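You operate a simulated robot arm through the tools that you are given. There is no shell and no other tool. Be economical: measure what you need, move in short steps, check, and stop when the job is done.

Carry out the task below with a simulated two-armed robot. There is one attempt and no reset: what you move stays moved.

JOB
Save the job card's new limit, then test washer 30 against it.
Fine: it is hooked up; the card names programme, step and limit; one test.

It is judged by the outcome, as a careful person would: the job done as asked, and still so three seconds after it is handed in. It fails if anything else is knocked over, pushed out of place, dropped, spilled or broken.

ROBOT AND FRAMES
Two 7-joint arms with two-finger parallel grippers on one trunk, on a base that drives. Base frame: it is fixed to the floor where the robot stands at the start and does not move with it; the origin is under the middle of the robot, x ahead of it, y to its left, z up. Readings come in mm, degrees, newtons and seconds.
The left shoulder is at the start at [50, 209, 1196], the right one opposite. With the tool pointing down near the work surface each hand reaches from about 100 to 440 mm from the robot's upright axis, wherever it stands, measured 20 degrees to its own side. Places, roughly: beep switch [500, 400, 1000]; fan switch [600, -100, 1000]; guard [400, 300, 800]; job card [500, 100, 900]; lead clip (4x3x11 cm) [600, 0, 300]; lead plug (3x3x5 cm) [600, 100, 300]; plug (4x4x3 cm) [400, 300, 800]; screen knob [500, 300, 1000]; washer [-500, 1250, 1000]. Payload 4.4 kg a hand.
The tool frame of a hand sits at the grasp point between the pads (the TCP): z along the fingers, y along the line on which they close. The tips reach 23 mm beyond it. The gripper opens to 94 mm. The fingers are 38 mm wide and 10 mm thick; the gripper's body (54 by 96 mm) begins 39 mm behind the TCP.
Orientation is that of the tool frame in the base frame, as a unit quaternion [x, y, z, w]. With the fingers straight down and closing along the base's y, the tool's x points along the base's -x, its y along +y and its z along -z.

CONTROLS
- The arms move only by the tool move_arm. It takes "left_commands", "right_commands" or both (then of equal length, played together; a hand with none holds still); each is a list of rows, each an object of numbers (a shift or turn left out is 0, a gripper value left out holds the last): "wx", "wy", "wz": the turn, a rotation vector about the base's x, y, z in degrees; "x", "y", "z": the shift along the base's x, y, z in mm; "gripper": the opening, from 0 (shut) to 1 (fully open). In form: [{"wx": .., "wy": .., "wz": .., "x": .., "y": .., "z": .., "gripper": ..}, ...]. A call has 1 to 10 rows; each row shifts and turns the commanded pose from where the row before left it. A row lasts 0.2 s, in which the tool goes at most 50 mm and 8.6 degrees; a call with a longer step from one row to the next is refused whole, and so is a gripper value outside its range. Where a pose cannot be reached the arm comes as near as it can. A force on the tool above 60 N (or 10 N above the force at the start of the call, whichever is more), or a blocked arm, ends the call early, and 0.2 s more pass. The fingers move at their own pace (about 108 mm/s each) and stop on an object; they squeeze with about 29 N. The grip force told is the motor's: it shows also when the fingers shut on nothing. Time passes only in rows, and 0.2 s behind the last, so rows that do not move let the fingers close. The reply holds the time, the measured pose of the TCP, the force on the tool along the base axes, the opening and the grip force, in the units named above and with some noise, with the torque about the TCP (base axes, N m) and any sound that the robot's microphone picked up, and new pictures: "views" is both (left out), scene, wrist or none (wrist: the cameras of the hands that moved).
- Cameras (640 x 400 px; columns grow to the right, rows downward): "scene" is now at [151.5, 28.2, 1368.5]; the picture's right is [0.34, -0.94, 0.00], its down [-0.52, -0.19, -0.83] and it looks along [0.78, 0.28, -0.56] (base axes); focal length 214 px, centre (320, 200). "left" rides on the left gripper at [86, -16, -74] in its tool frame; the picture's right is [0.18, 0.98, 0.00], its down [-0.58, 0.11, -0.81] and it looks along [-0.79, 0.15, 0.59] (tool axes); focal length 243 px, centre (320, 200). "right" rides on the right gripper at [86, 16, -74] in its tool frame; the picture's right is [-0.18, 0.98, 0.00], its down [-0.58, -0.11, -0.81] and it looks along [-0.79, -0.15, 0.59] (tool axes); focal length 243 px, centre (320, 200).
- move_column(by): slides the trunk up (or, below 0, down) by that many mm; the arms and the scene camera ride with it, the base frame stays. It gives what a move gives, with no picture.
- roll_base(legs): drives the robot by 1 to 6 legs, each [ahead, left, turn to the left] in mm, mm and degrees, along the robot's own axes; the way and the turn of a leg run together, so that a leg with both is an arc; at most 1500 mm and 180 degrees a leg. The arms and the cameras ride along, it lands a little off, and it stops where it bumps. It gives what a move gives, and a new picture of the scene camera.
- aim_head(pan, tilt): turns the head with the scene camera to pan (to the left, within 80 degrees either way) and tilt (down, from -29 to 69), counted from straight ahead of the robot. It gives what a move gives, and a new picture of the scene camera.
- measure_at(camera, pixels): for up to 12 pixels [column, row] of the newest picture of that camera ("zoom" is the newest enlarged one), the place [x, y, z] in the base frame of the surface seen there, good to about 3 mm. No time passes.
- enlarge(camera, box): a new picture of the part [left, top, right, bottom] of that camera's present view, enlarged. No time passes.
- finish_job(): hands the job in; it is judged then, once.

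Work in short steps. Measure before you move; look again where a grasp or a placing could have gone wrong, and mend it. You have 80 turns and 260 pictures in all, those below and enlarged ones among them. Open the grippers and draw the arms clear of the work before you hand the job in, unless the task says otherwise; then end with one line.

The tools are called after ">>>" as a command line: name --argument value ..., lists and objects as JSON in quotes. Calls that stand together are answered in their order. move_arm: Moves the arms, as the interface text tells. Its arguments: {"type":"object","properties":{"left_commands":{"type":"array","items":{"type":"object","properties":{"wx":{"type":"number"},"wy":{"type":"number"},"wz":{"type":"number"},"x":{"type":"number"},"y":{"type":"number"},"z":{"type":"number"},"gripper":{"type":"number"}}}},"right_commands":{"type":"array","items":{"type":"object","properties":{"wx":{"type":"number"},"wy":{"type":"number"},"wz":{"type":"number"},"x":{"type":"number"},"y":{"type":"number"},"z":{"type":"number"},"gripper":{"type":"number"}}}},"views":{"type":"string","enum":["both","scene","wrist","none"]}},"required":[]} The other tools are called the same way: move_column (by) slides the trunk up or down; roll_base (legs) drives the base; aim_head (pan, tilt) turns the head that bears the scene camera; measure_at (camera, pixels) gives the place of the surface under pixels of a picture; enlarge (camera, box) takes an enlarged picture of a part of a camera's view; finish_job () hands the job in.

At the start:

```text
time_s: 0.0
left_ee_pos: [500.0, 408.6, 1299.2]
left_tcp_rot: [0.0, 1.0, 0.001, 0.0]
left_contact_force: [-0.1, 0.2, 0.1]
left_torque: [0.02, 0.01, 0.02]
left_gripper_width: 94.1
left_grasp_force: 0.2
right_ee_pos: [505.9, -69.7, 1239.8]
right_tcp_rot: [0.0, 1.0, 0.0, 0.0]
right_contact_force: [0.0, 0.0, 0.6]
right_torque: [0.0, 0.03, -0.01]
right_gripper_width: 93.9
right_grasp_force: 0.0
trunk travel left (down, up): [-275.0, 288.0]
robot x, y, heading: [-1.9, -1.2, 0.2]
head pan, tilt: [19.7, 33.8]
```

scene: 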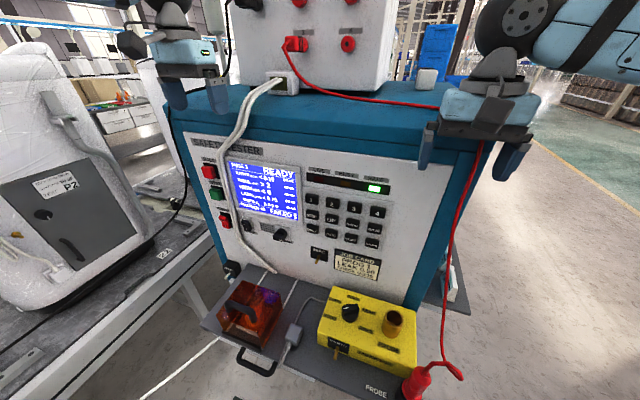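
right: 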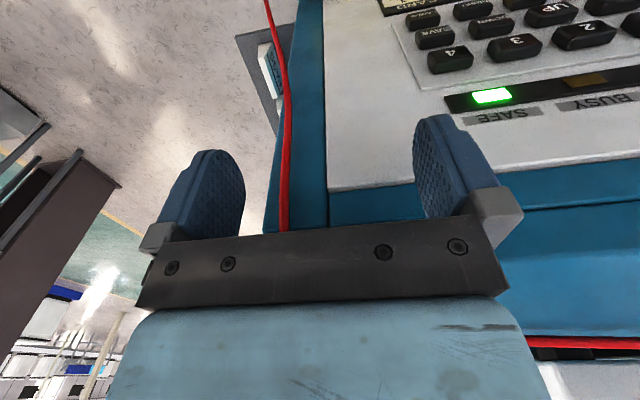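
left: 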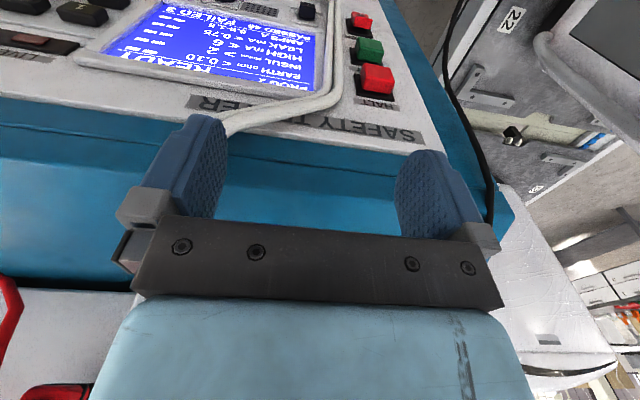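

I start by reading the panel, screen and job card closely, in enlarged pictures.

>>> enlarge --camera "scene" --box '[190, 130, 410, 290]'

>>> enlarge --camera "scene" --box '[220, 150, 310, 230]'

>>> enlarge --camera "scene" --box '[310, 240, 400, 290]'

>>> enlarge --camera "scene" --box '[290, 160, 400, 260]'

>>> enlarge --camera "scene" --box '[190, 260, 460, 400]'

```text
2.50 times, centred on (300, 210) of scene
```

zoom: 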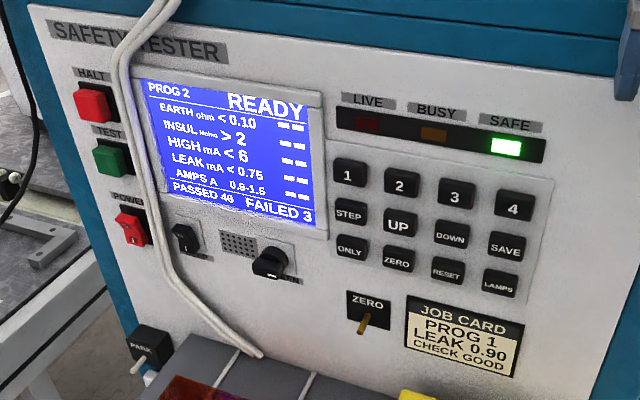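

```text
5.00 times, centred on (265, 190) of scene
```

zoom: 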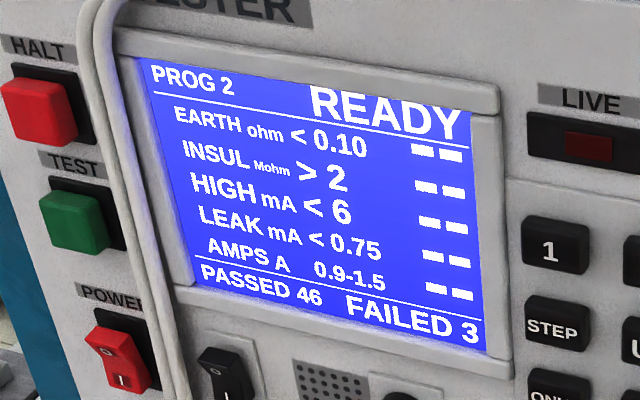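

```text
7.11 times, centred on (355, 265) of scene
```

zoom: 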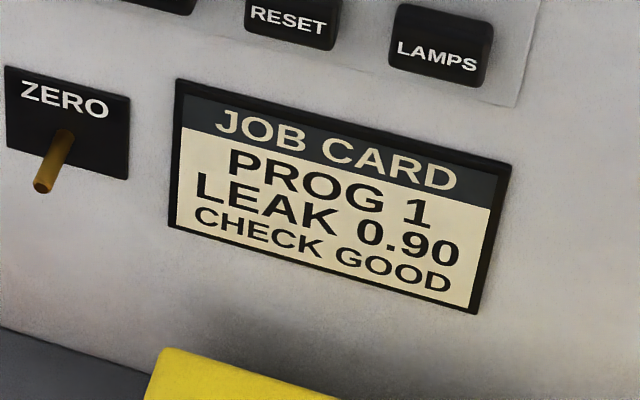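

```text
4.00 times, centred on (345, 210) of scene
```

zoom: 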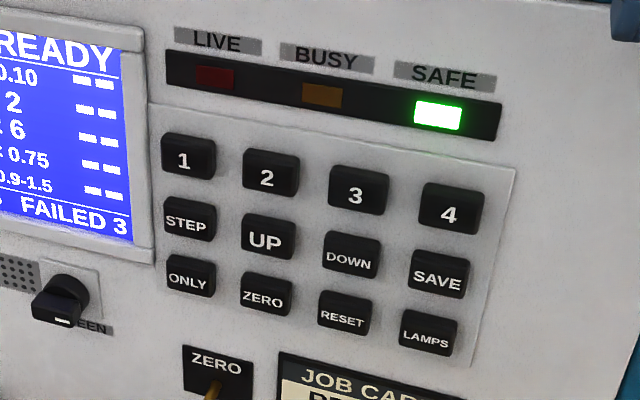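

```text
2.37 times, centred on (325, 330) of scene
```

zoom: 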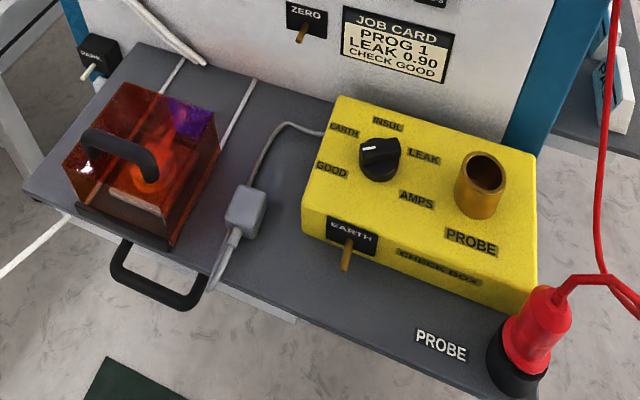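

The card says PROG 1, LEAK 0.90, and the tester is in PROG 2, READY. I look to the left for washer 30 and how it is hooked up.

>>> aim_head --pan 65 --tilt 25

>>> enlarge --camera "scene" --box '[0, 0, 640, 400]'

>>> aim_head --pan 20 --tilt 60

>>> aim_head --pan 20 --tilt 5

```text
time_s: 1.1
left_ee_pos: [500.0, 409.0, 1298.6]
left_tcp_rot: [0.0, 1.0, 0.0, 0.0]
left_contact_force: [-0.1, 0.8, 0.6]
left_torque: [0.05, -0.01, 0.0]
left_gripper_width: 94.2
left_grasp_force: 0.0
right_ee_pos: [506.3, -70.2, 1239.8]
right_tcp_rot: [0.001, 1.0, 0.0, 0.0]
right_contact_force: [-0.2, -0.3, 1.2]
right_torque: [0.0, -0.01, -0.04]
right_gripper_width: 94.3
right_grasp_force: 0.1
trunk travel left (down, up): [-275.0, 288.0]
robot x, y, heading: [-0.4, -0.3, 0.2]
head pan, tilt: [65.0, 25.0]
```

scene: 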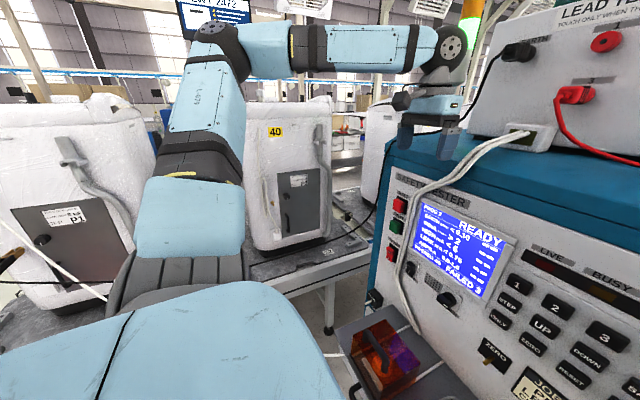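

```text
1.00 times, centred on (320, 200) of scene (not enlarged: the box is as wide or as high as the picture)
```

zoom: 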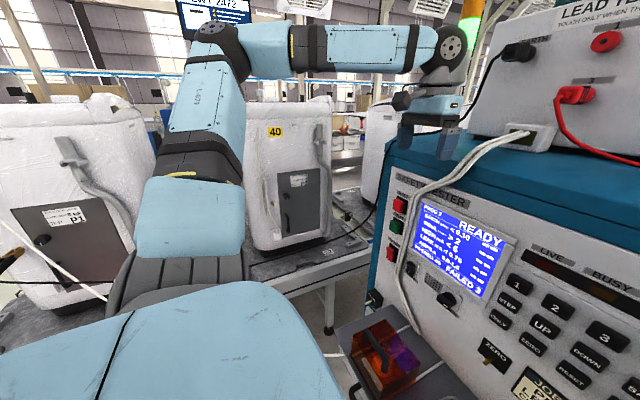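

```text
time_s: 2.2
left_ee_pos: [500.4, 409.5, 1298.6]
left_tcp_rot: [-0.001, 1.0, 0.0, 0.0]
left_contact_force: [-0.3, -0.5, 0.0]
left_torque: [0.01, 0.04, 0.02]
left_gripper_width: 93.7
left_grasp_force: 0.1
right_ee_pos: [506.7, -70.1, 1240.6]
right_tcp_rot: [0.0, 1.0, 0.001, 0.0]
right_contact_force: [-0.6, -0.9, -0.2]
right_torque: [-0.05, 0.0, 0.01]
right_gripper_width: 94.0
right_grasp_force: 0.1
trunk travel left (down, up): [-275.0, 288.0]
robot x, y, heading: [0.7, -0.5, 0.0]
head pan, tilt: [20.0, 60.0]
```

scene: 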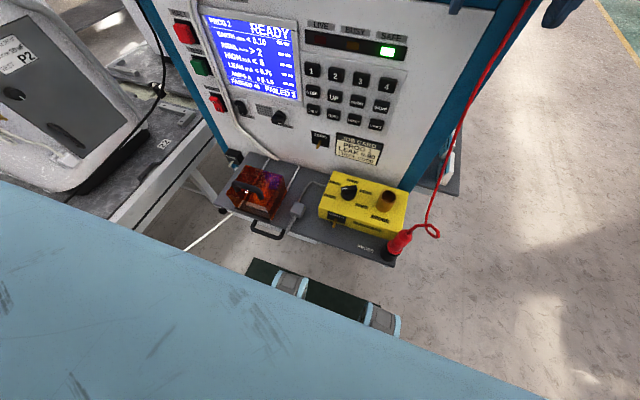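

```text
time_s: 3.5
left_ee_pos: [498.2, 409.1, 1298.3]
left_tcp_rot: [0.0, 1.0, -0.001, 0.0]
left_contact_force: [0.4, -0.4, -0.3]
left_torque: [-0.01, -0.02, -0.04]
left_gripper_width: 94.2
left_grasp_force: 0.1
right_ee_pos: [505.9, -69.9, 1241.1]
right_tcp_rot: [0.0, 1.0, 0.0, 0.0]
right_contact_force: [-0.5, 0.6, -0.2]
right_torque: [0.04, 0.02, -0.01]
right_gripper_width: 93.6
right_grasp_force: 0.2
trunk travel left (down, up): [-275.0, 288.0]
robot x, y, heading: [-1.4, -0.9, -0.0]
head pan, tilt: [20.0, 5.0]
```

scene: 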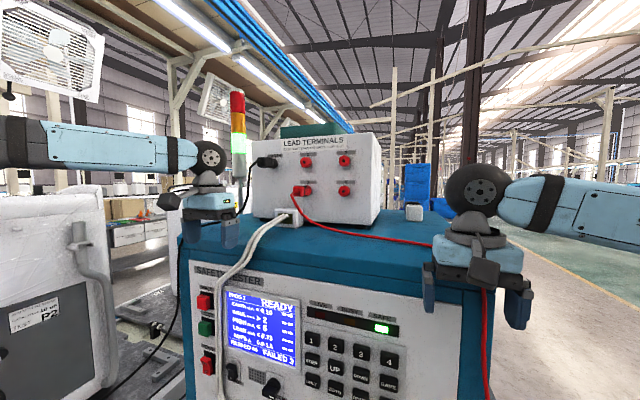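

Washer 40 with a P2 label is nearby, and a P1 washer is further left; I look there for the number 30 and the leads.

>>> aim_head --pan 80 --tilt 20

>>> enlarge --camera "scene" --box '[0, 80, 320, 280]'

>>> enlarge --camera "scene" --box '[320, 80, 640, 280]'

```text
time_s: 4.8
left_ee_pos: [500.5, 408.8, 1299.0]
left_tcp_rot: [0.0, 1.0, 0.001, -0.001]
left_contact_force: [0.0, -0.1, -0.4]
left_torque: [-0.05, -0.03, 0.0]
left_gripper_width: 94.1
left_grasp_force: 0.1
right_ee_pos: [507.0, -70.1, 1239.0]
right_tcp_rot: [0.0, 1.0, 0.001, 0.0]
right_contact_force: [0.8, 0.8, -0.1]
right_torque: [0.0, 0.0, 0.03]
right_gripper_width: 93.9
right_grasp_force: 0.0
trunk travel left (down, up): [-275.0, 288.0]
robot x, y, heading: [-3.5, -0.4, -0.1]
head pan, tilt: [80.0, 20.0]
```

scene: 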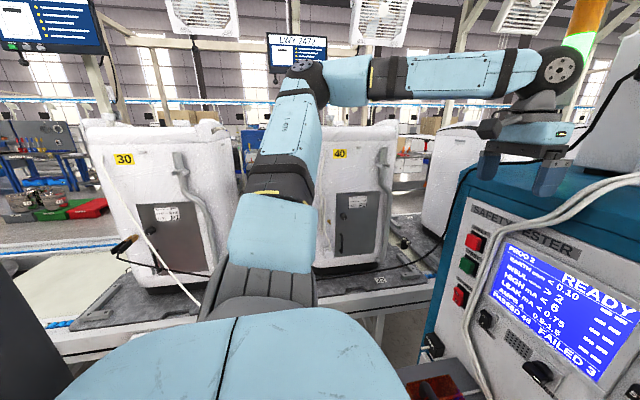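

```text
2.00 times, centred on (160, 180) of scene
```

zoom: 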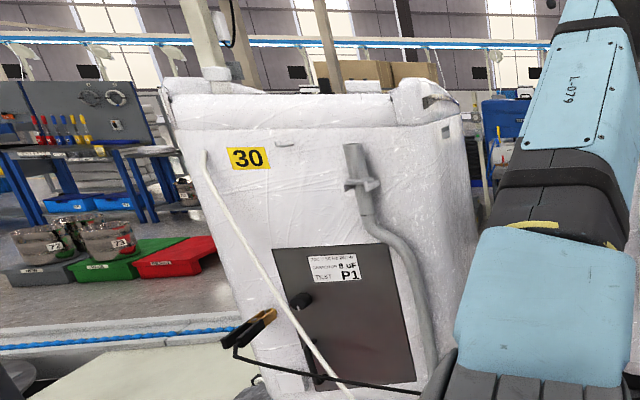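

```text
2.00 times, centred on (480, 180) of scene
```

zoom: 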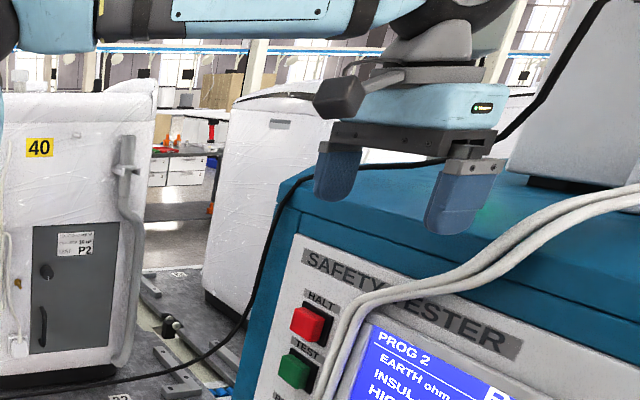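

Washer 30 wears the P1 label and has its cord and the clip on it, matching the card. Now I aim back at the panel and measure the keys.

>>> aim_head --pan 15 --tilt 38

>>> enlarge --camera "scene" --box '[230, 100, 470, 250]'

```text
time_s: 6.2
left_ee_pos: [499.2, 409.8, 1298.3]
left_tcp_rot: [0.0, 1.0, 0.0, 0.0]
left_contact_force: [0.0, 0.1, 0.9]
left_torque: [-0.01, 0.03, 0.01]
left_gripper_width: 93.9
left_grasp_force: 0.1
right_ee_pos: [505.8, -70.6, 1240.9]
right_tcp_rot: [0.0, 1.0, 0.0, 0.001]
right_contact_force: [0.1, -0.6, -0.4]
right_torque: [0.03, -0.02, -0.01]
right_gripper_width: 93.8
right_grasp_force: 0.1
trunk travel left (down, up): [-275.0, 288.0]
robot x, y, heading: [-0.6, 0.2, -0.2]
head pan, tilt: [15.0, 38.0]
```

scene: 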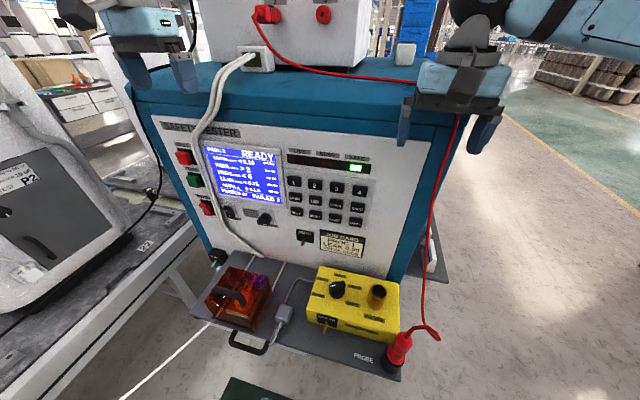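

```text
2.67 times, centred on (350, 175) of scene
```

zoom: 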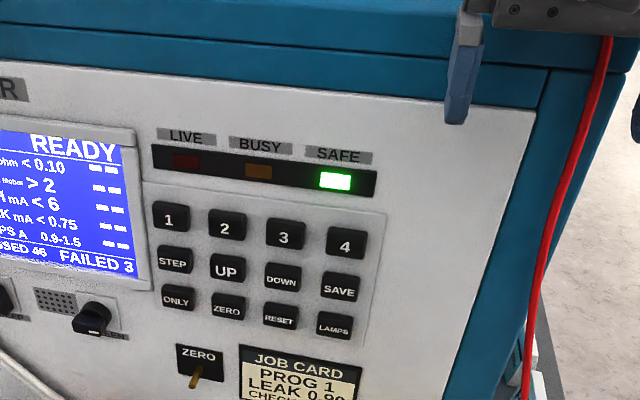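

Key faces are clear here; I measure the keys, the panel beside them and the TEST button.

>>> measure_at --camera "zoom" --pixels '[[170, 219], [227, 227], [346, 244], [174, 262], [228, 269], [281, 280], [339, 289], [178, 299], [334, 327], [375, 280], [450, 250], [350, 375]]'

>>> measure_at --camera "scene" --pixels '[[184, 157], [195, 180], [205, 208], [229, 212], [265, 218], [303, 236], [194, 168], [215, 195], [240, 290], [360, 300], [200, 125], [226, 225]]'

>>> enlarge --camera "scene" --box '[150, 110, 300, 230]'

```text
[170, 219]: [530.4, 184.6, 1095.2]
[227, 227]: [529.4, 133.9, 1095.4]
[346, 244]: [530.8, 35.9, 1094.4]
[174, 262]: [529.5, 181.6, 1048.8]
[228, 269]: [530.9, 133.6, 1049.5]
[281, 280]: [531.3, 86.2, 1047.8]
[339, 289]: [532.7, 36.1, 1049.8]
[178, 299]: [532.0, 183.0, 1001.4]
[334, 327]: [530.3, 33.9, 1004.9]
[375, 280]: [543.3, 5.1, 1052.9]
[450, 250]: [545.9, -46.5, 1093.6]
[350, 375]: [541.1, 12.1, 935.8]
```

```text
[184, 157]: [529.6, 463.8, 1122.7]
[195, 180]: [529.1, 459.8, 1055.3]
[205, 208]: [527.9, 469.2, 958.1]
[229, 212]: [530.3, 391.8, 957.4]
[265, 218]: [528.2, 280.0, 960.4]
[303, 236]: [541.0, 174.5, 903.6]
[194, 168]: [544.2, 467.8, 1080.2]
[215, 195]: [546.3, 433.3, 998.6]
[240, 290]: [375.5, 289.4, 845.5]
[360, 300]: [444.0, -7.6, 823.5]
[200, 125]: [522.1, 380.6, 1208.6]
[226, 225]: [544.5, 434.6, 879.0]
```

```text
3.33 times, centred on (225, 170) of scene
```

zoom: 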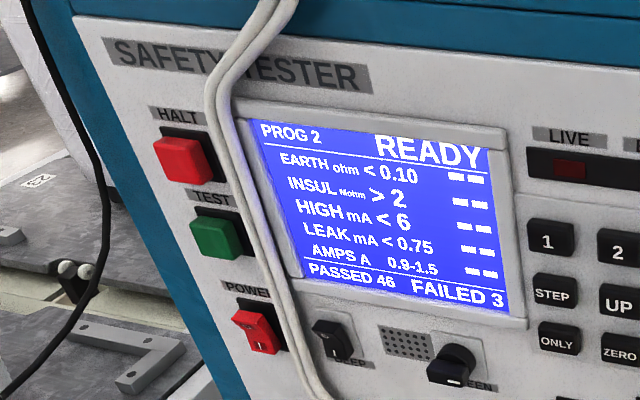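

Key faces are at x≈530 with a pitch of ~48 mm (1 at y184/z1095, STEP y182/z1049, UP y134/z1049, SAVE y36/z1049). Before moving the right hand I check where the red lead hangs.

>>> measure_at --camera "scene" --pixels '[[458, 117], [445, 165], [432, 220], [427, 270], [425, 325], [400, 350], [405, 81], [300, 65]]'

>>> move_arm --right_commands '[{"x": -40, "z": 10, "gripper": 0}, {"x": -40}, {"x": -40, "y": 20}, {"x": -30, "y": 40}, {"y": 40}]' --views "both"

```text
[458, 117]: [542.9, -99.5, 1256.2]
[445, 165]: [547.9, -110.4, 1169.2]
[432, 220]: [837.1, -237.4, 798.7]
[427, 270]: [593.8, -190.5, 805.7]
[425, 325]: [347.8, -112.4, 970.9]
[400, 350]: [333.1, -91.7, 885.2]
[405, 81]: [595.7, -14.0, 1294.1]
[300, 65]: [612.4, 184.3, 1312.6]
```

```text
time_s: 7.3
left_ee_pos: [500.8, 411.3, 1297.5]
left_tcp_rot: [0.0, 1.0, -0.001, 0.0]
left_contact_force: [0.5, 0.5, -0.8]
left_torque: [-0.04, 0.01, -0.02]
left_gripper_width: 94.0
left_grasp_force: 0.1
right_ee_pos: [358.8, 31.9, 1250.5]
right_tcp_rot: [0.001, 1.0, 0.0, -0.001]
right_contact_force: [0.1, -0.4, 0.2]
right_torque: [-0.03, 0.02, -0.01]
right_gripper_width: 0.0
right_grasp_force: 29.4
trunk travel left (down, up): [-275.0, 288.0]
robot x, y, heading: [-0.6, 3.0, -0.1]
head pan, tilt: [15.0, 38.0]
```

scene: 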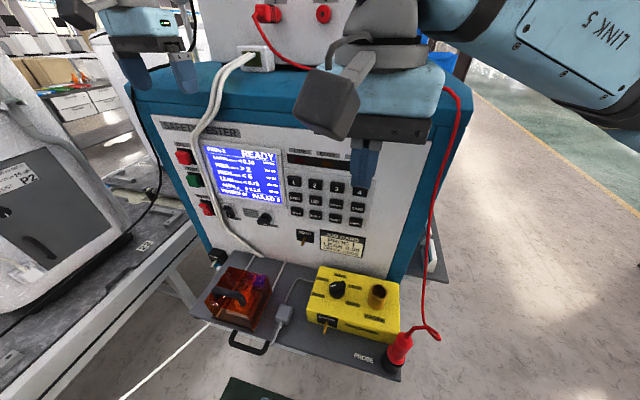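
right: 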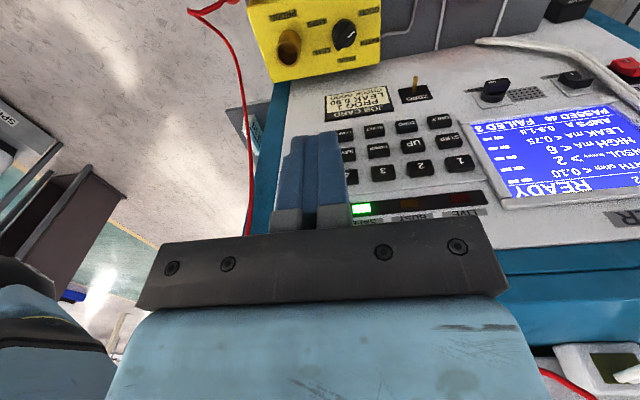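

The way is clear. I turn the closed right fingers toward the panel while moving in front of key 1, staying ~100 mm off.

>>> move_arm --right_commands '[{"wy": -8.5, "y": 15, "z": -15}, {"wy": -8.5, "y": 15, "z": -15}, {"wy": -8.5, "y": 15, "z": -15}, {"wy": -8.5, "y": 15, "z": -15}, {"wy": -8.5, "y": 15, "z": -15}, {"wy": -8.5, "y": 15, "z": -15}, {"wy": -8.5, "y": 15, "z": -15}, {"wy": -8.5, "y": 15, "z": -15}, {"wy": -8.5, "y": 15, "z": -15}, {"wy": -8.5, "y": 15, "z": -15}]' --views "none"

>>> move_arm --right_commands '[{"wy": -5, "x": 20}, {"x": 20}, {"x": 20}]' --views "both"

```text
time_s: 9.6
left_ee_pos: [503.0, 408.2, 1298.2]
left_tcp_rot: [0.0, 1.0, 0.0, 0.0]
left_contact_force: [0.5, -0.5, 0.4]
left_torque: [0.04, 0.0, 0.01]
left_gripper_width: 94.2
left_grasp_force: 0.1
right_ee_pos: [375.2, 170.6, 1107.7]
right_tcp_rot: [-0.001, 0.739, 0.002, 0.674]
right_contact_force: [-0.4, -0.3, 0.4]
right_torque: [-0.02, 0.0, 0.01]
right_gripper_width: 0.0
right_grasp_force: 28.9
right hand out of reach, approached as far as the arm can: row 10
trunk travel left (down, up): [-275.0, 288.0]
robot x, y, heading: [-0.1, -2.7, -0.2]
head pan, tilt: [15.0, 38.0]
```

```text
time_s: 10.3
left_ee_pos: [500.5, 408.8, 1298.0]
left_tcp_rot: [0.0, 1.0, 0.0, 0.001]
left_contact_force: [-0.7, 0.4, -0.8]
left_torque: [-0.02, 0.0, 0.02]
left_gripper_width: 94.2
left_grasp_force: 0.1
right_ee_pos: [433.5, 172.5, 1108.1]
right_tcp_rot: [0.001, 0.707, 0.0, 0.707]
right_contact_force: [0.1, 0.1, -0.3]
right_torque: [0.0, 0.01, 0.02]
right_gripper_width: 0.1
right_grasp_force: 28.9
trunk travel left (down, up): [-275.0, 288.0]
robot x, y, heading: [-3.2, 1.0, 0.1]
head pan, tilt: [15.0, 38.0]
```

scene: 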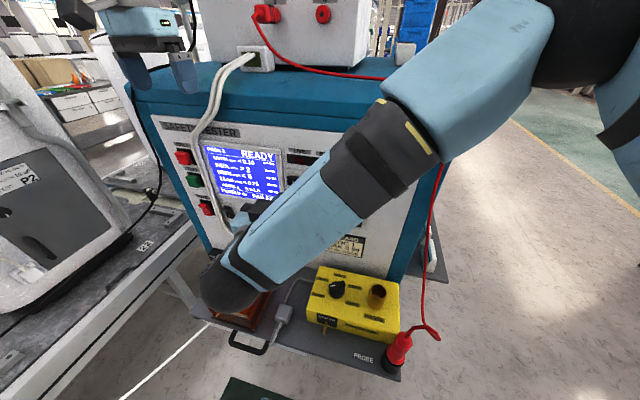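
right: 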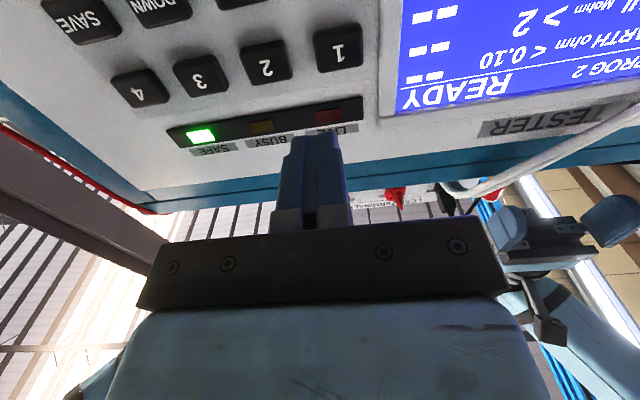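

The wrist picture shows the finger pad still above key 1; I shift to its centre (y184, z1095) and come close.

>>> move_arm --right_commands '[{"y": 11, "z": -13, "x": 20}, {"x": 25}, {"x": 15}]' --views "wrist"

```text
time_s: 11.2
left_ee_pos: [501.1, 410.0, 1298.6]
left_tcp_rot: [0.0, 1.0, 0.0, 0.0]
left_contact_force: [-0.5, -0.2, 0.4]
left_torque: [-0.02, 0.01, -0.02]
left_gripper_width: 93.9
left_grasp_force: 0.0
right_ee_pos: [493.6, 182.3, 1095.7]
right_tcp_rot: [0.0, 0.707, 0.0, 0.708]
right_contact_force: [0.0, 0.8, 0.1]
right_torque: [-0.02, 0.03, 0.02]
right_gripper_width: 0.3
right_grasp_force: 28.7
trunk travel left (down, up): [-275.0, 288.0]
robot x, y, heading: [1.2, -1.5, -0.0]
head pan, tilt: [15.0, 38.0]
```

right: 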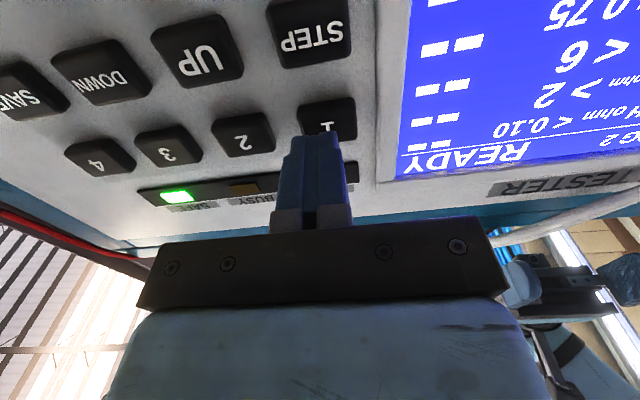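

The tips are centred on key 1, ~13 mm off. I press a little past the face and draw back.

>>> move_arm --right_commands '[{"x": 10}, {"x": 4}, {"x": 3}, {"x": -7}, {"x": -10}]' --views "both"

```text
time_s: 12.3
left_ee_pos: [500.0, 408.4, 1298.5]
left_tcp_rot: [0.001, 1.0, -0.001, 0.0]
left_contact_force: [0.5, 0.6, -0.4]
left_torque: [0.05, -0.01, 0.03]
left_gripper_width: 94.0
left_grasp_force: 0.1
right_ee_pos: [492.4, 181.8, 1094.3]
right_tcp_rot: [0.0, 0.707, -0.001, 0.707]
right_contact_force: [0.7, -0.6, 0.4]
right_torque: [-0.01, 0.04, -0.03]
right_gripper_width: 0.0
right_grasp_force: 29.1
trunk travel left (down, up): [-275.0, 288.0]
robot x, y, heading: [3.1, 1.5, -0.1]
head pan, tilt: [15.0, 38.0]
```

scene: 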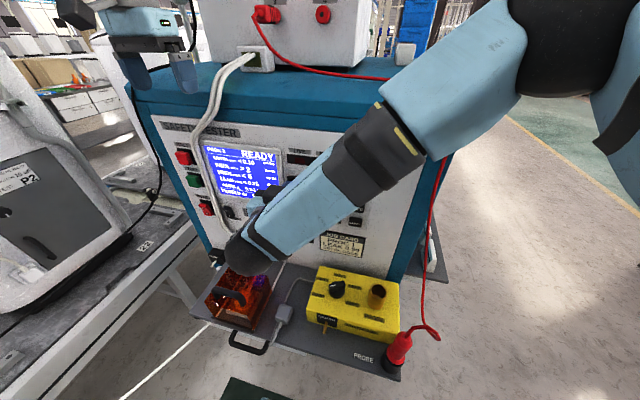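
right: 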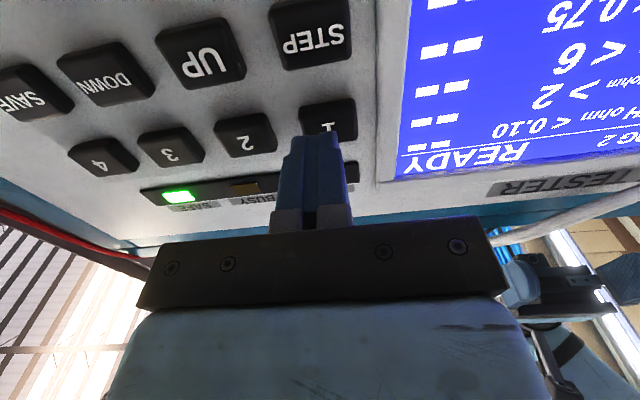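

Still PROG 2, so the press was too shallow. I go in further and hold to read the force.

>>> move_arm --right_commands '[{"x": 14}, {"x": 4}, {"x": 3}]' --views "wrist"

```text
time_s: 13.2
left_ee_pos: [499.3, 408.9, 1299.0]
left_tcp_rot: [0.0, 1.0, 0.0, 0.001]
left_contact_force: [-0.4, 0.2, -0.3]
left_torque: [0.02, -0.02, -0.01]
left_gripper_width: 93.9
left_grasp_force: 0.0
right_ee_pos: [511.4, 179.7, 1095.1]
right_tcp_rot: [0.001, 0.707, 0.0, 0.707]
right_contact_force: [-6.1, 1.1, -0.3]
right_torque: [0.1, 0.05, 0.0]
right_gripper_width: 0.1
right_grasp_force: 28.9
trunk travel left (down, up): [-275.0, 288.0]
robot x, y, heading: [0.3, 2.6, -0.1]
head pan, tilt: [15.0, 38.0]
heard: click
```

right: 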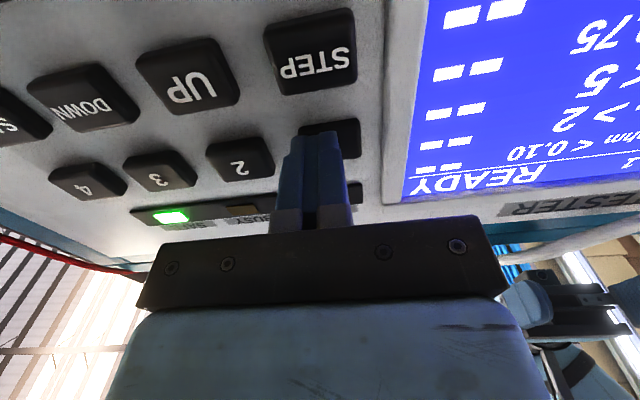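

A click was heard, at commanded x about 513, and HIGH changed to <5. I draw back and read the screen.

>>> move_arm --right_commands '[{"x": -10}, {"x": -25}, {"x": -20, "z": -46}]' --views "wrist"

>>> enlarge --camera "scene" --box '[180, 130, 300, 215]'

```text
refused: row 3 steps farther than a row can; nothing moved
```

```text
4.71 times, centred on (240, 172) of scene
```

zoom: 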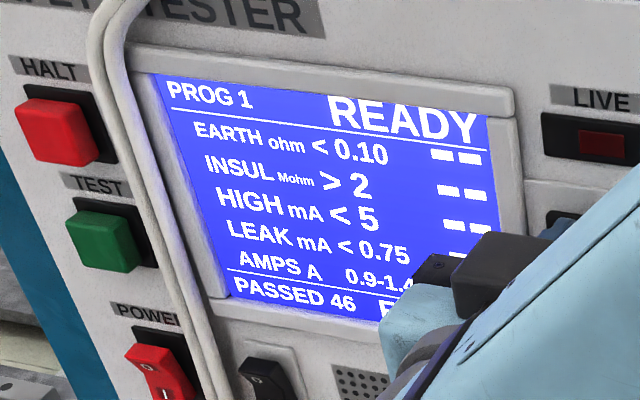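

PROG 1 is shown, with LEAK <0.75. I back off and move down to STEP (z1049).

>>> move_arm --right_commands '[{"x": -10}, {"x": -12}, {"z": -46}, {}]' --views "both"

```text
time_s: 14.2
left_ee_pos: [498.8, 407.6, 1299.1]
left_tcp_rot: [0.0, 1.0, 0.0, 0.0]
left_contact_force: [-0.6, 0.6, 0.5]
left_torque: [0.01, -0.04, 0.01]
left_gripper_width: 94.1
left_grasp_force: 0.1
right_ee_pos: [492.6, 176.3, 1046.7]
right_tcp_rot: [-0.001, 0.707, 0.001, 0.708]
right_contact_force: [-0.3, 0.1, 0.8]
right_torque: [0.01, 0.01, 0.02]
right_gripper_width: 0.1
right_grasp_force: 29.5
trunk travel left (down, up): [-275.0, 288.0]
robot x, y, heading: [0.8, 1.7, -0.1]
head pan, tilt: [15.0, 38.0]
```

scene: 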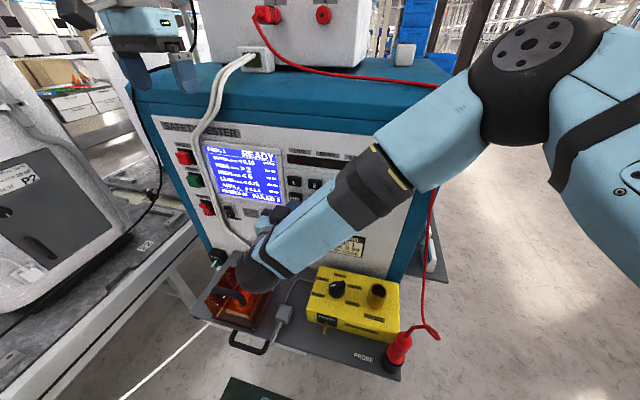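
right: 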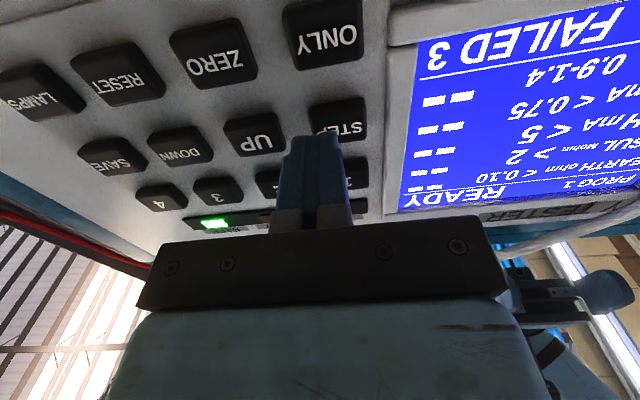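

The screen reads PROG 1. I correct y by 6 mm and press STEP once.

>>> move_arm --right_commands '[{"y": 6, "z": 2}, {"x": 12}, {"x": 6}, {"x": 3}, {"x": 1}, {"x": -10}, {"x": -12}]' --views "both"

>>> enlarge --camera "scene" --box '[180, 130, 300, 215]'

```text
time_s: 15.8
left_ee_pos: [499.7, 408.5, 1299.0]
left_tcp_rot: [0.0, 1.0, 0.0, 0.0]
left_contact_force: [-0.2, 0.0, 0.3]
left_torque: [0.02, 0.0, -0.02]
left_gripper_width: 94.0
left_grasp_force: 0.0
right_ee_pos: [490.8, 186.5, 1051.5]
right_tcp_rot: [0.0, 0.708, 0.0, 0.707]
right_contact_force: [0.5, 0.1, 0.0]
right_torque: [0.01, 0.0, 0.01]
right_gripper_width: 0.0
right_grasp_force: 28.5
trunk travel left (down, up): [-275.0, 288.0]
robot x, y, heading: [-4.5, -1.8, -0.1]
head pan, tilt: [15.0, 38.0]
heard: click
```

scene: 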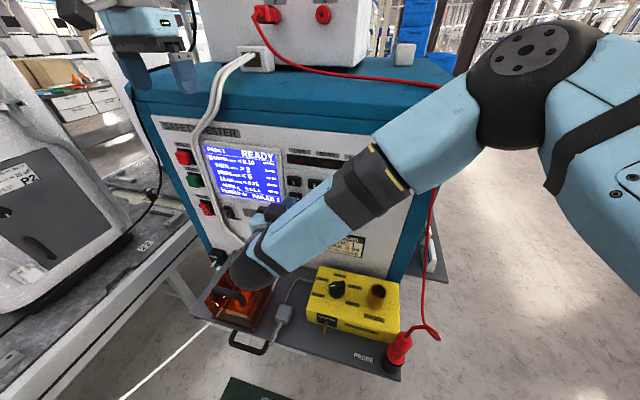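
right: 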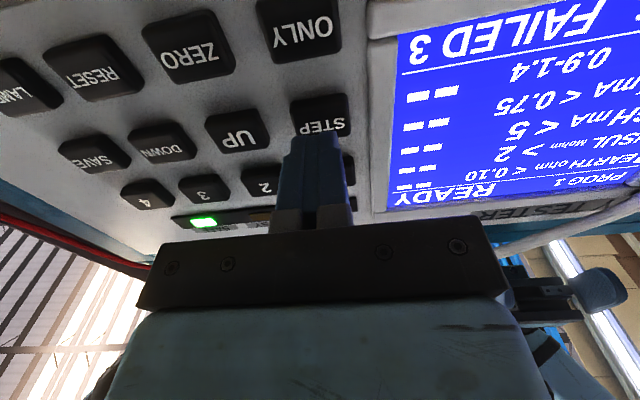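

```text
4.71 times, centred on (240, 172) of scene
```

zoom: 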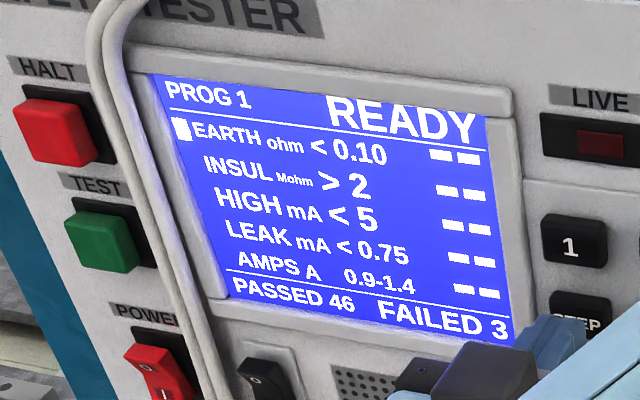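

The cursor is now on EARTH; three more steps are needed to reach LEAK. I press STEP twice, then look.

>>> move_arm --right_commands '[{"x": 14, "y": -3, "z": -2}, {"x": 6}, {"x": 3}, {"x": -8}, {"x": -8}, {"x": 10}, {"x": 6}, {}, {"x": -10}, {"x": -13}]' --views "wrist"

>>> enlarge --camera "scene" --box '[180, 130, 300, 215]'

```text
time_s: 17.9
left_ee_pos: [500.0, 408.1, 1297.6]
left_tcp_rot: [0.0, 1.0, 0.0, 0.0]
left_contact_force: [0.4, -0.6, 0.0]
left_torque: [0.03, 0.04, 0.03]
left_gripper_width: 94.3
left_grasp_force: 0.1
right_ee_pos: [490.7, 183.3, 1049.7]
right_tcp_rot: [0.0, 0.708, 0.0, 0.707]
right_contact_force: [0.6, 0.7, 0.7]
right_torque: [0.04, 0.0, -0.02]
right_gripper_width: 0.0
right_grasp_force: 28.7
trunk travel left (down, up): [-275.0, 288.0]
robot x, y, heading: [-1.4, 1.5, 0.1]
head pan, tilt: [15.0, 38.0]
heard: click, click
```

right: 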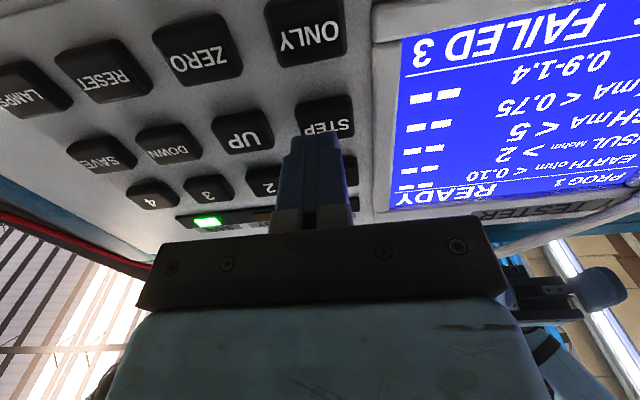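

```text
4.71 times, centred on (240, 172) of scene
```

zoom: 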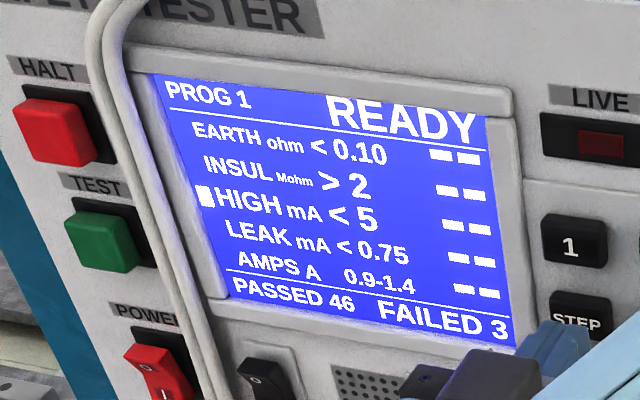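

Two clicks moved the cursor to HIGH. One more STEP, then slide across to UP (y134).

>>> move_arm --right_commands '[{"x": 14}, {"x": 6}, {"x": 3}, {"x": -10}, {"x": -13}, {"y": -25}, {"y": -24}]' --views "wrist"

>>> enlarge --camera "scene" --box '[180, 130, 300, 215]'

```text
time_s: 19.6
left_ee_pos: [500.1, 408.6, 1298.1]
left_tcp_rot: [0.0, 1.0, 0.0, -0.001]
left_contact_force: [0.4, 0.4, -0.1]
left_torque: [-0.01, -0.01, -0.04]
left_gripper_width: 94.0
left_grasp_force: 0.1
right_ee_pos: [491.5, 134.7, 1049.4]
right_tcp_rot: [0.0, 0.707, -0.001, 0.707]
right_contact_force: [-0.6, -0.2, 0.3]
right_torque: [0.0, -0.02, 0.02]
right_gripper_width: 0.2
right_grasp_force: 29.3
trunk travel left (down, up): [-275.0, 288.0]
robot x, y, heading: [-0.5, 2.7, -0.2]
head pan, tilt: [15.0, 38.0]
heard: click
```

right: 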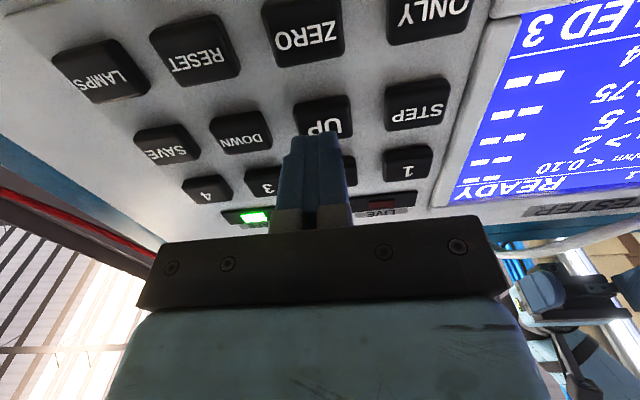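

```text
4.71 times, centred on (240, 172) of scene
```

zoom: 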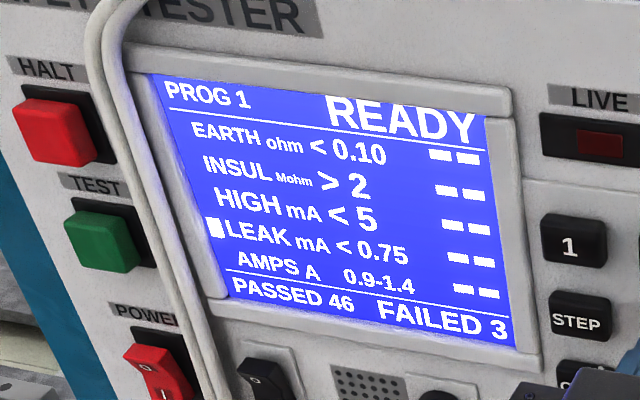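

The cursor stands on LEAK and the tips are in front of UP. I press UP once to see the increment.

>>> move_arm --right_commands '[{"x": 14}, {"x": 6}, {"x": 3}, {"x": -10}, {"x": -13}]' --views "none"

>>> enlarge --camera "scene" --box '[180, 130, 300, 215]'

```text
time_s: 20.8
left_ee_pos: [499.6, 409.4, 1298.5]
left_tcp_rot: [-0.001, 1.0, 0.0, 0.0]
left_contact_force: [-0.7, -0.4, -0.3]
left_torque: [-0.03, 0.0, 0.0]
left_gripper_width: 94.2
left_grasp_force: 0.0
right_ee_pos: [491.6, 136.2, 1048.8]
right_tcp_rot: [0.0, 0.707, 0.0, 0.707]
right_contact_force: [0.3, -0.1, 0.9]
right_torque: [0.0, -0.01, 0.04]
right_gripper_width: 0.0
right_grasp_force: 28.6
trunk travel left (down, up): [-275.0, 288.0]
robot x, y, heading: [-0.3, -2.5, 0.1]
head pan, tilt: [15.0, 38.0]
heard: click
```

```text
4.71 times, centred on (240, 172) of scene
```

zoom: 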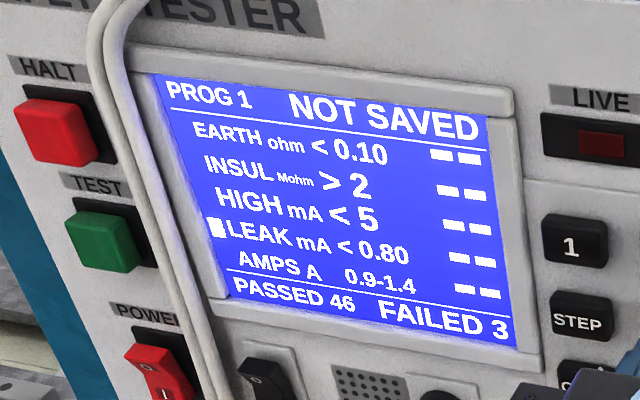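

LEAK rose by 0.05 to 0.80, marked NOT SAVED. Two more presses give 0.90.

>>> move_arm --right_commands '[{"x": 14, "y": -1}, {"x": 6}, {"x": 3}, {"x": -8}, {"x": -8}, {"x": 10}, {"x": 6}, {}, {"x": -10}, {"x": -13}]' --views "none"

>>> enlarge --camera "scene" --box '[180, 130, 300, 215]'

```text
time_s: 22.9
left_ee_pos: [499.1, 409.7, 1299.7]
left_tcp_rot: [0.0, 1.0, 0.0, 0.001]
left_contact_force: [0.1, -0.6, 0.3]
left_torque: [-0.01, 0.0, -0.01]
left_gripper_width: 94.0
left_grasp_force: 0.1
right_ee_pos: [492.1, 132.7, 1048.8]
right_tcp_rot: [0.0, 0.707, 0.0, 0.707]
right_contact_force: [-0.5, 0.2, 0.3]
right_torque: [-0.01, 0.03, 0.03]
right_gripper_width: 0.1
right_grasp_force: 28.6
trunk travel left (down, up): [-275.0, 288.0]
robot x, y, heading: [-1.5, 1.5, -0.1]
head pan, tilt: [15.0, 38.0]
heard: click, click
```

```text
4.71 times, centred on (240, 172) of scene
```

zoom: 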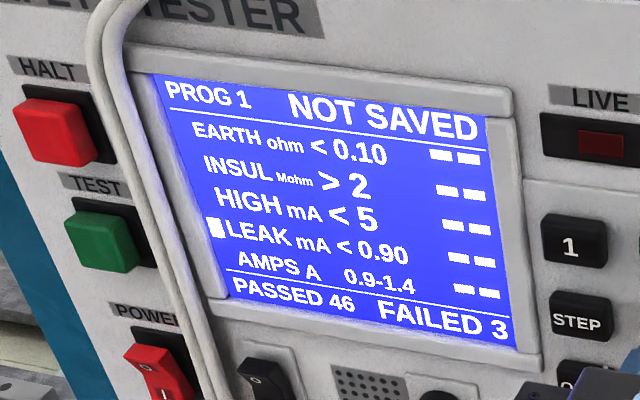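

LEAK is <0.90. I move across to SAVE (y36, z1049), staying off the keys.

>>> move_arm --right_commands '[{"x": -10, "y": -32}, {"y": -33}, {"y": -33}, {"x": 10}]' --views "wrist"

```text
time_s: 23.9
left_ee_pos: [500.5, 409.8, 1298.2]
left_tcp_rot: [-0.001, 1.0, 0.001, 0.0]
left_contact_force: [-0.3, 0.5, 1.2]
left_torque: [-0.01, 0.0, -0.02]
left_gripper_width: 94.3
left_grasp_force: 0.1
right_ee_pos: [491.5, 36.4, 1049.1]
right_tcp_rot: [0.0, 0.707, 0.0, 0.707]
right_contact_force: [-0.1, -0.6, -0.4]
right_torque: [0.01, 0.01, 0.02]
right_gripper_width: 0.1
right_grasp_force: 29.1
trunk travel left (down, up): [-275.0, 288.0]
robot x, y, heading: [-0.7, 2.2, 0.1]
head pan, tilt: [15.0, 38.0]
```

right: 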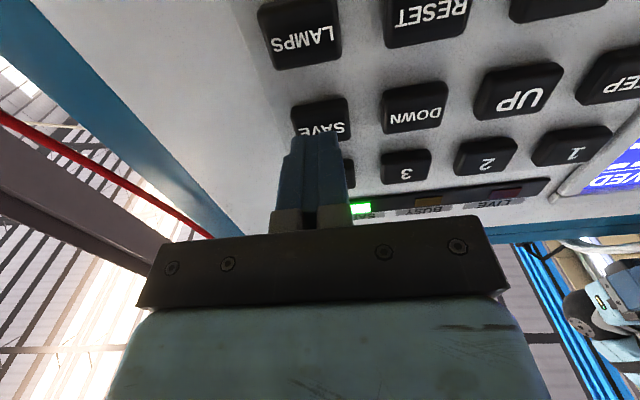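

The tips are in front of SAVE. I press it once.

>>> move_arm --right_commands '[{"x": 14}, {"x": 6}, {"x": 3}, {"x": -10}, {"x": -13}]' --views "scene"

>>> enlarge --camera "scene" --box '[180, 130, 300, 215]'

```text
time_s: 25.1
left_ee_pos: [499.9, 409.4, 1299.5]
left_tcp_rot: [0.001, 1.0, 0.0, 0.0]
left_contact_force: [-0.3, -0.8, 0.1]
left_torque: [0.01, -0.02, 0.04]
left_gripper_width: 94.5
left_grasp_force: 0.0
right_ee_pos: [491.9, 35.7, 1048.8]
right_tcp_rot: [0.0, 0.707, 0.0, 0.708]
right_contact_force: [-0.4, -0.4, 1.2]
right_torque: [-0.02, -0.01, 0.01]
right_gripper_width: 0.0
right_grasp_force: 29.1
trunk travel left (down, up): [-275.0, 288.0]
robot x, y, heading: [0.2, -3.7, -0.0]
head pan, tilt: [15.0, 38.0]
heard: click
```

scene: 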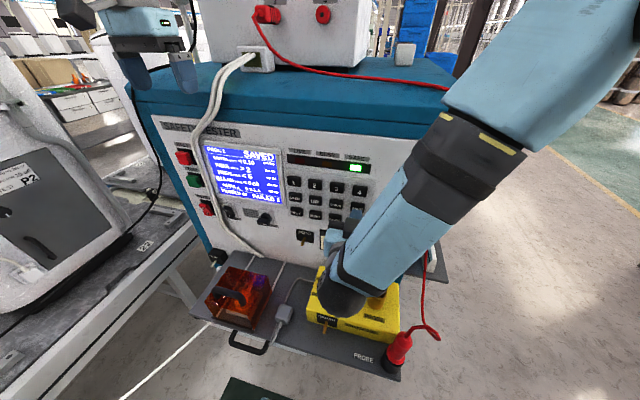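

```text
4.71 times, centred on (240, 172) of scene
```

zoom: 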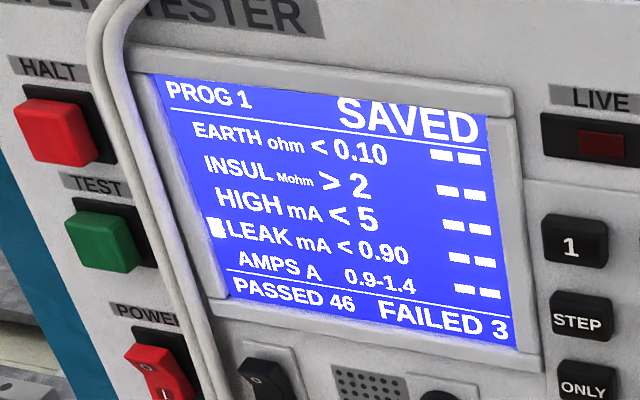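

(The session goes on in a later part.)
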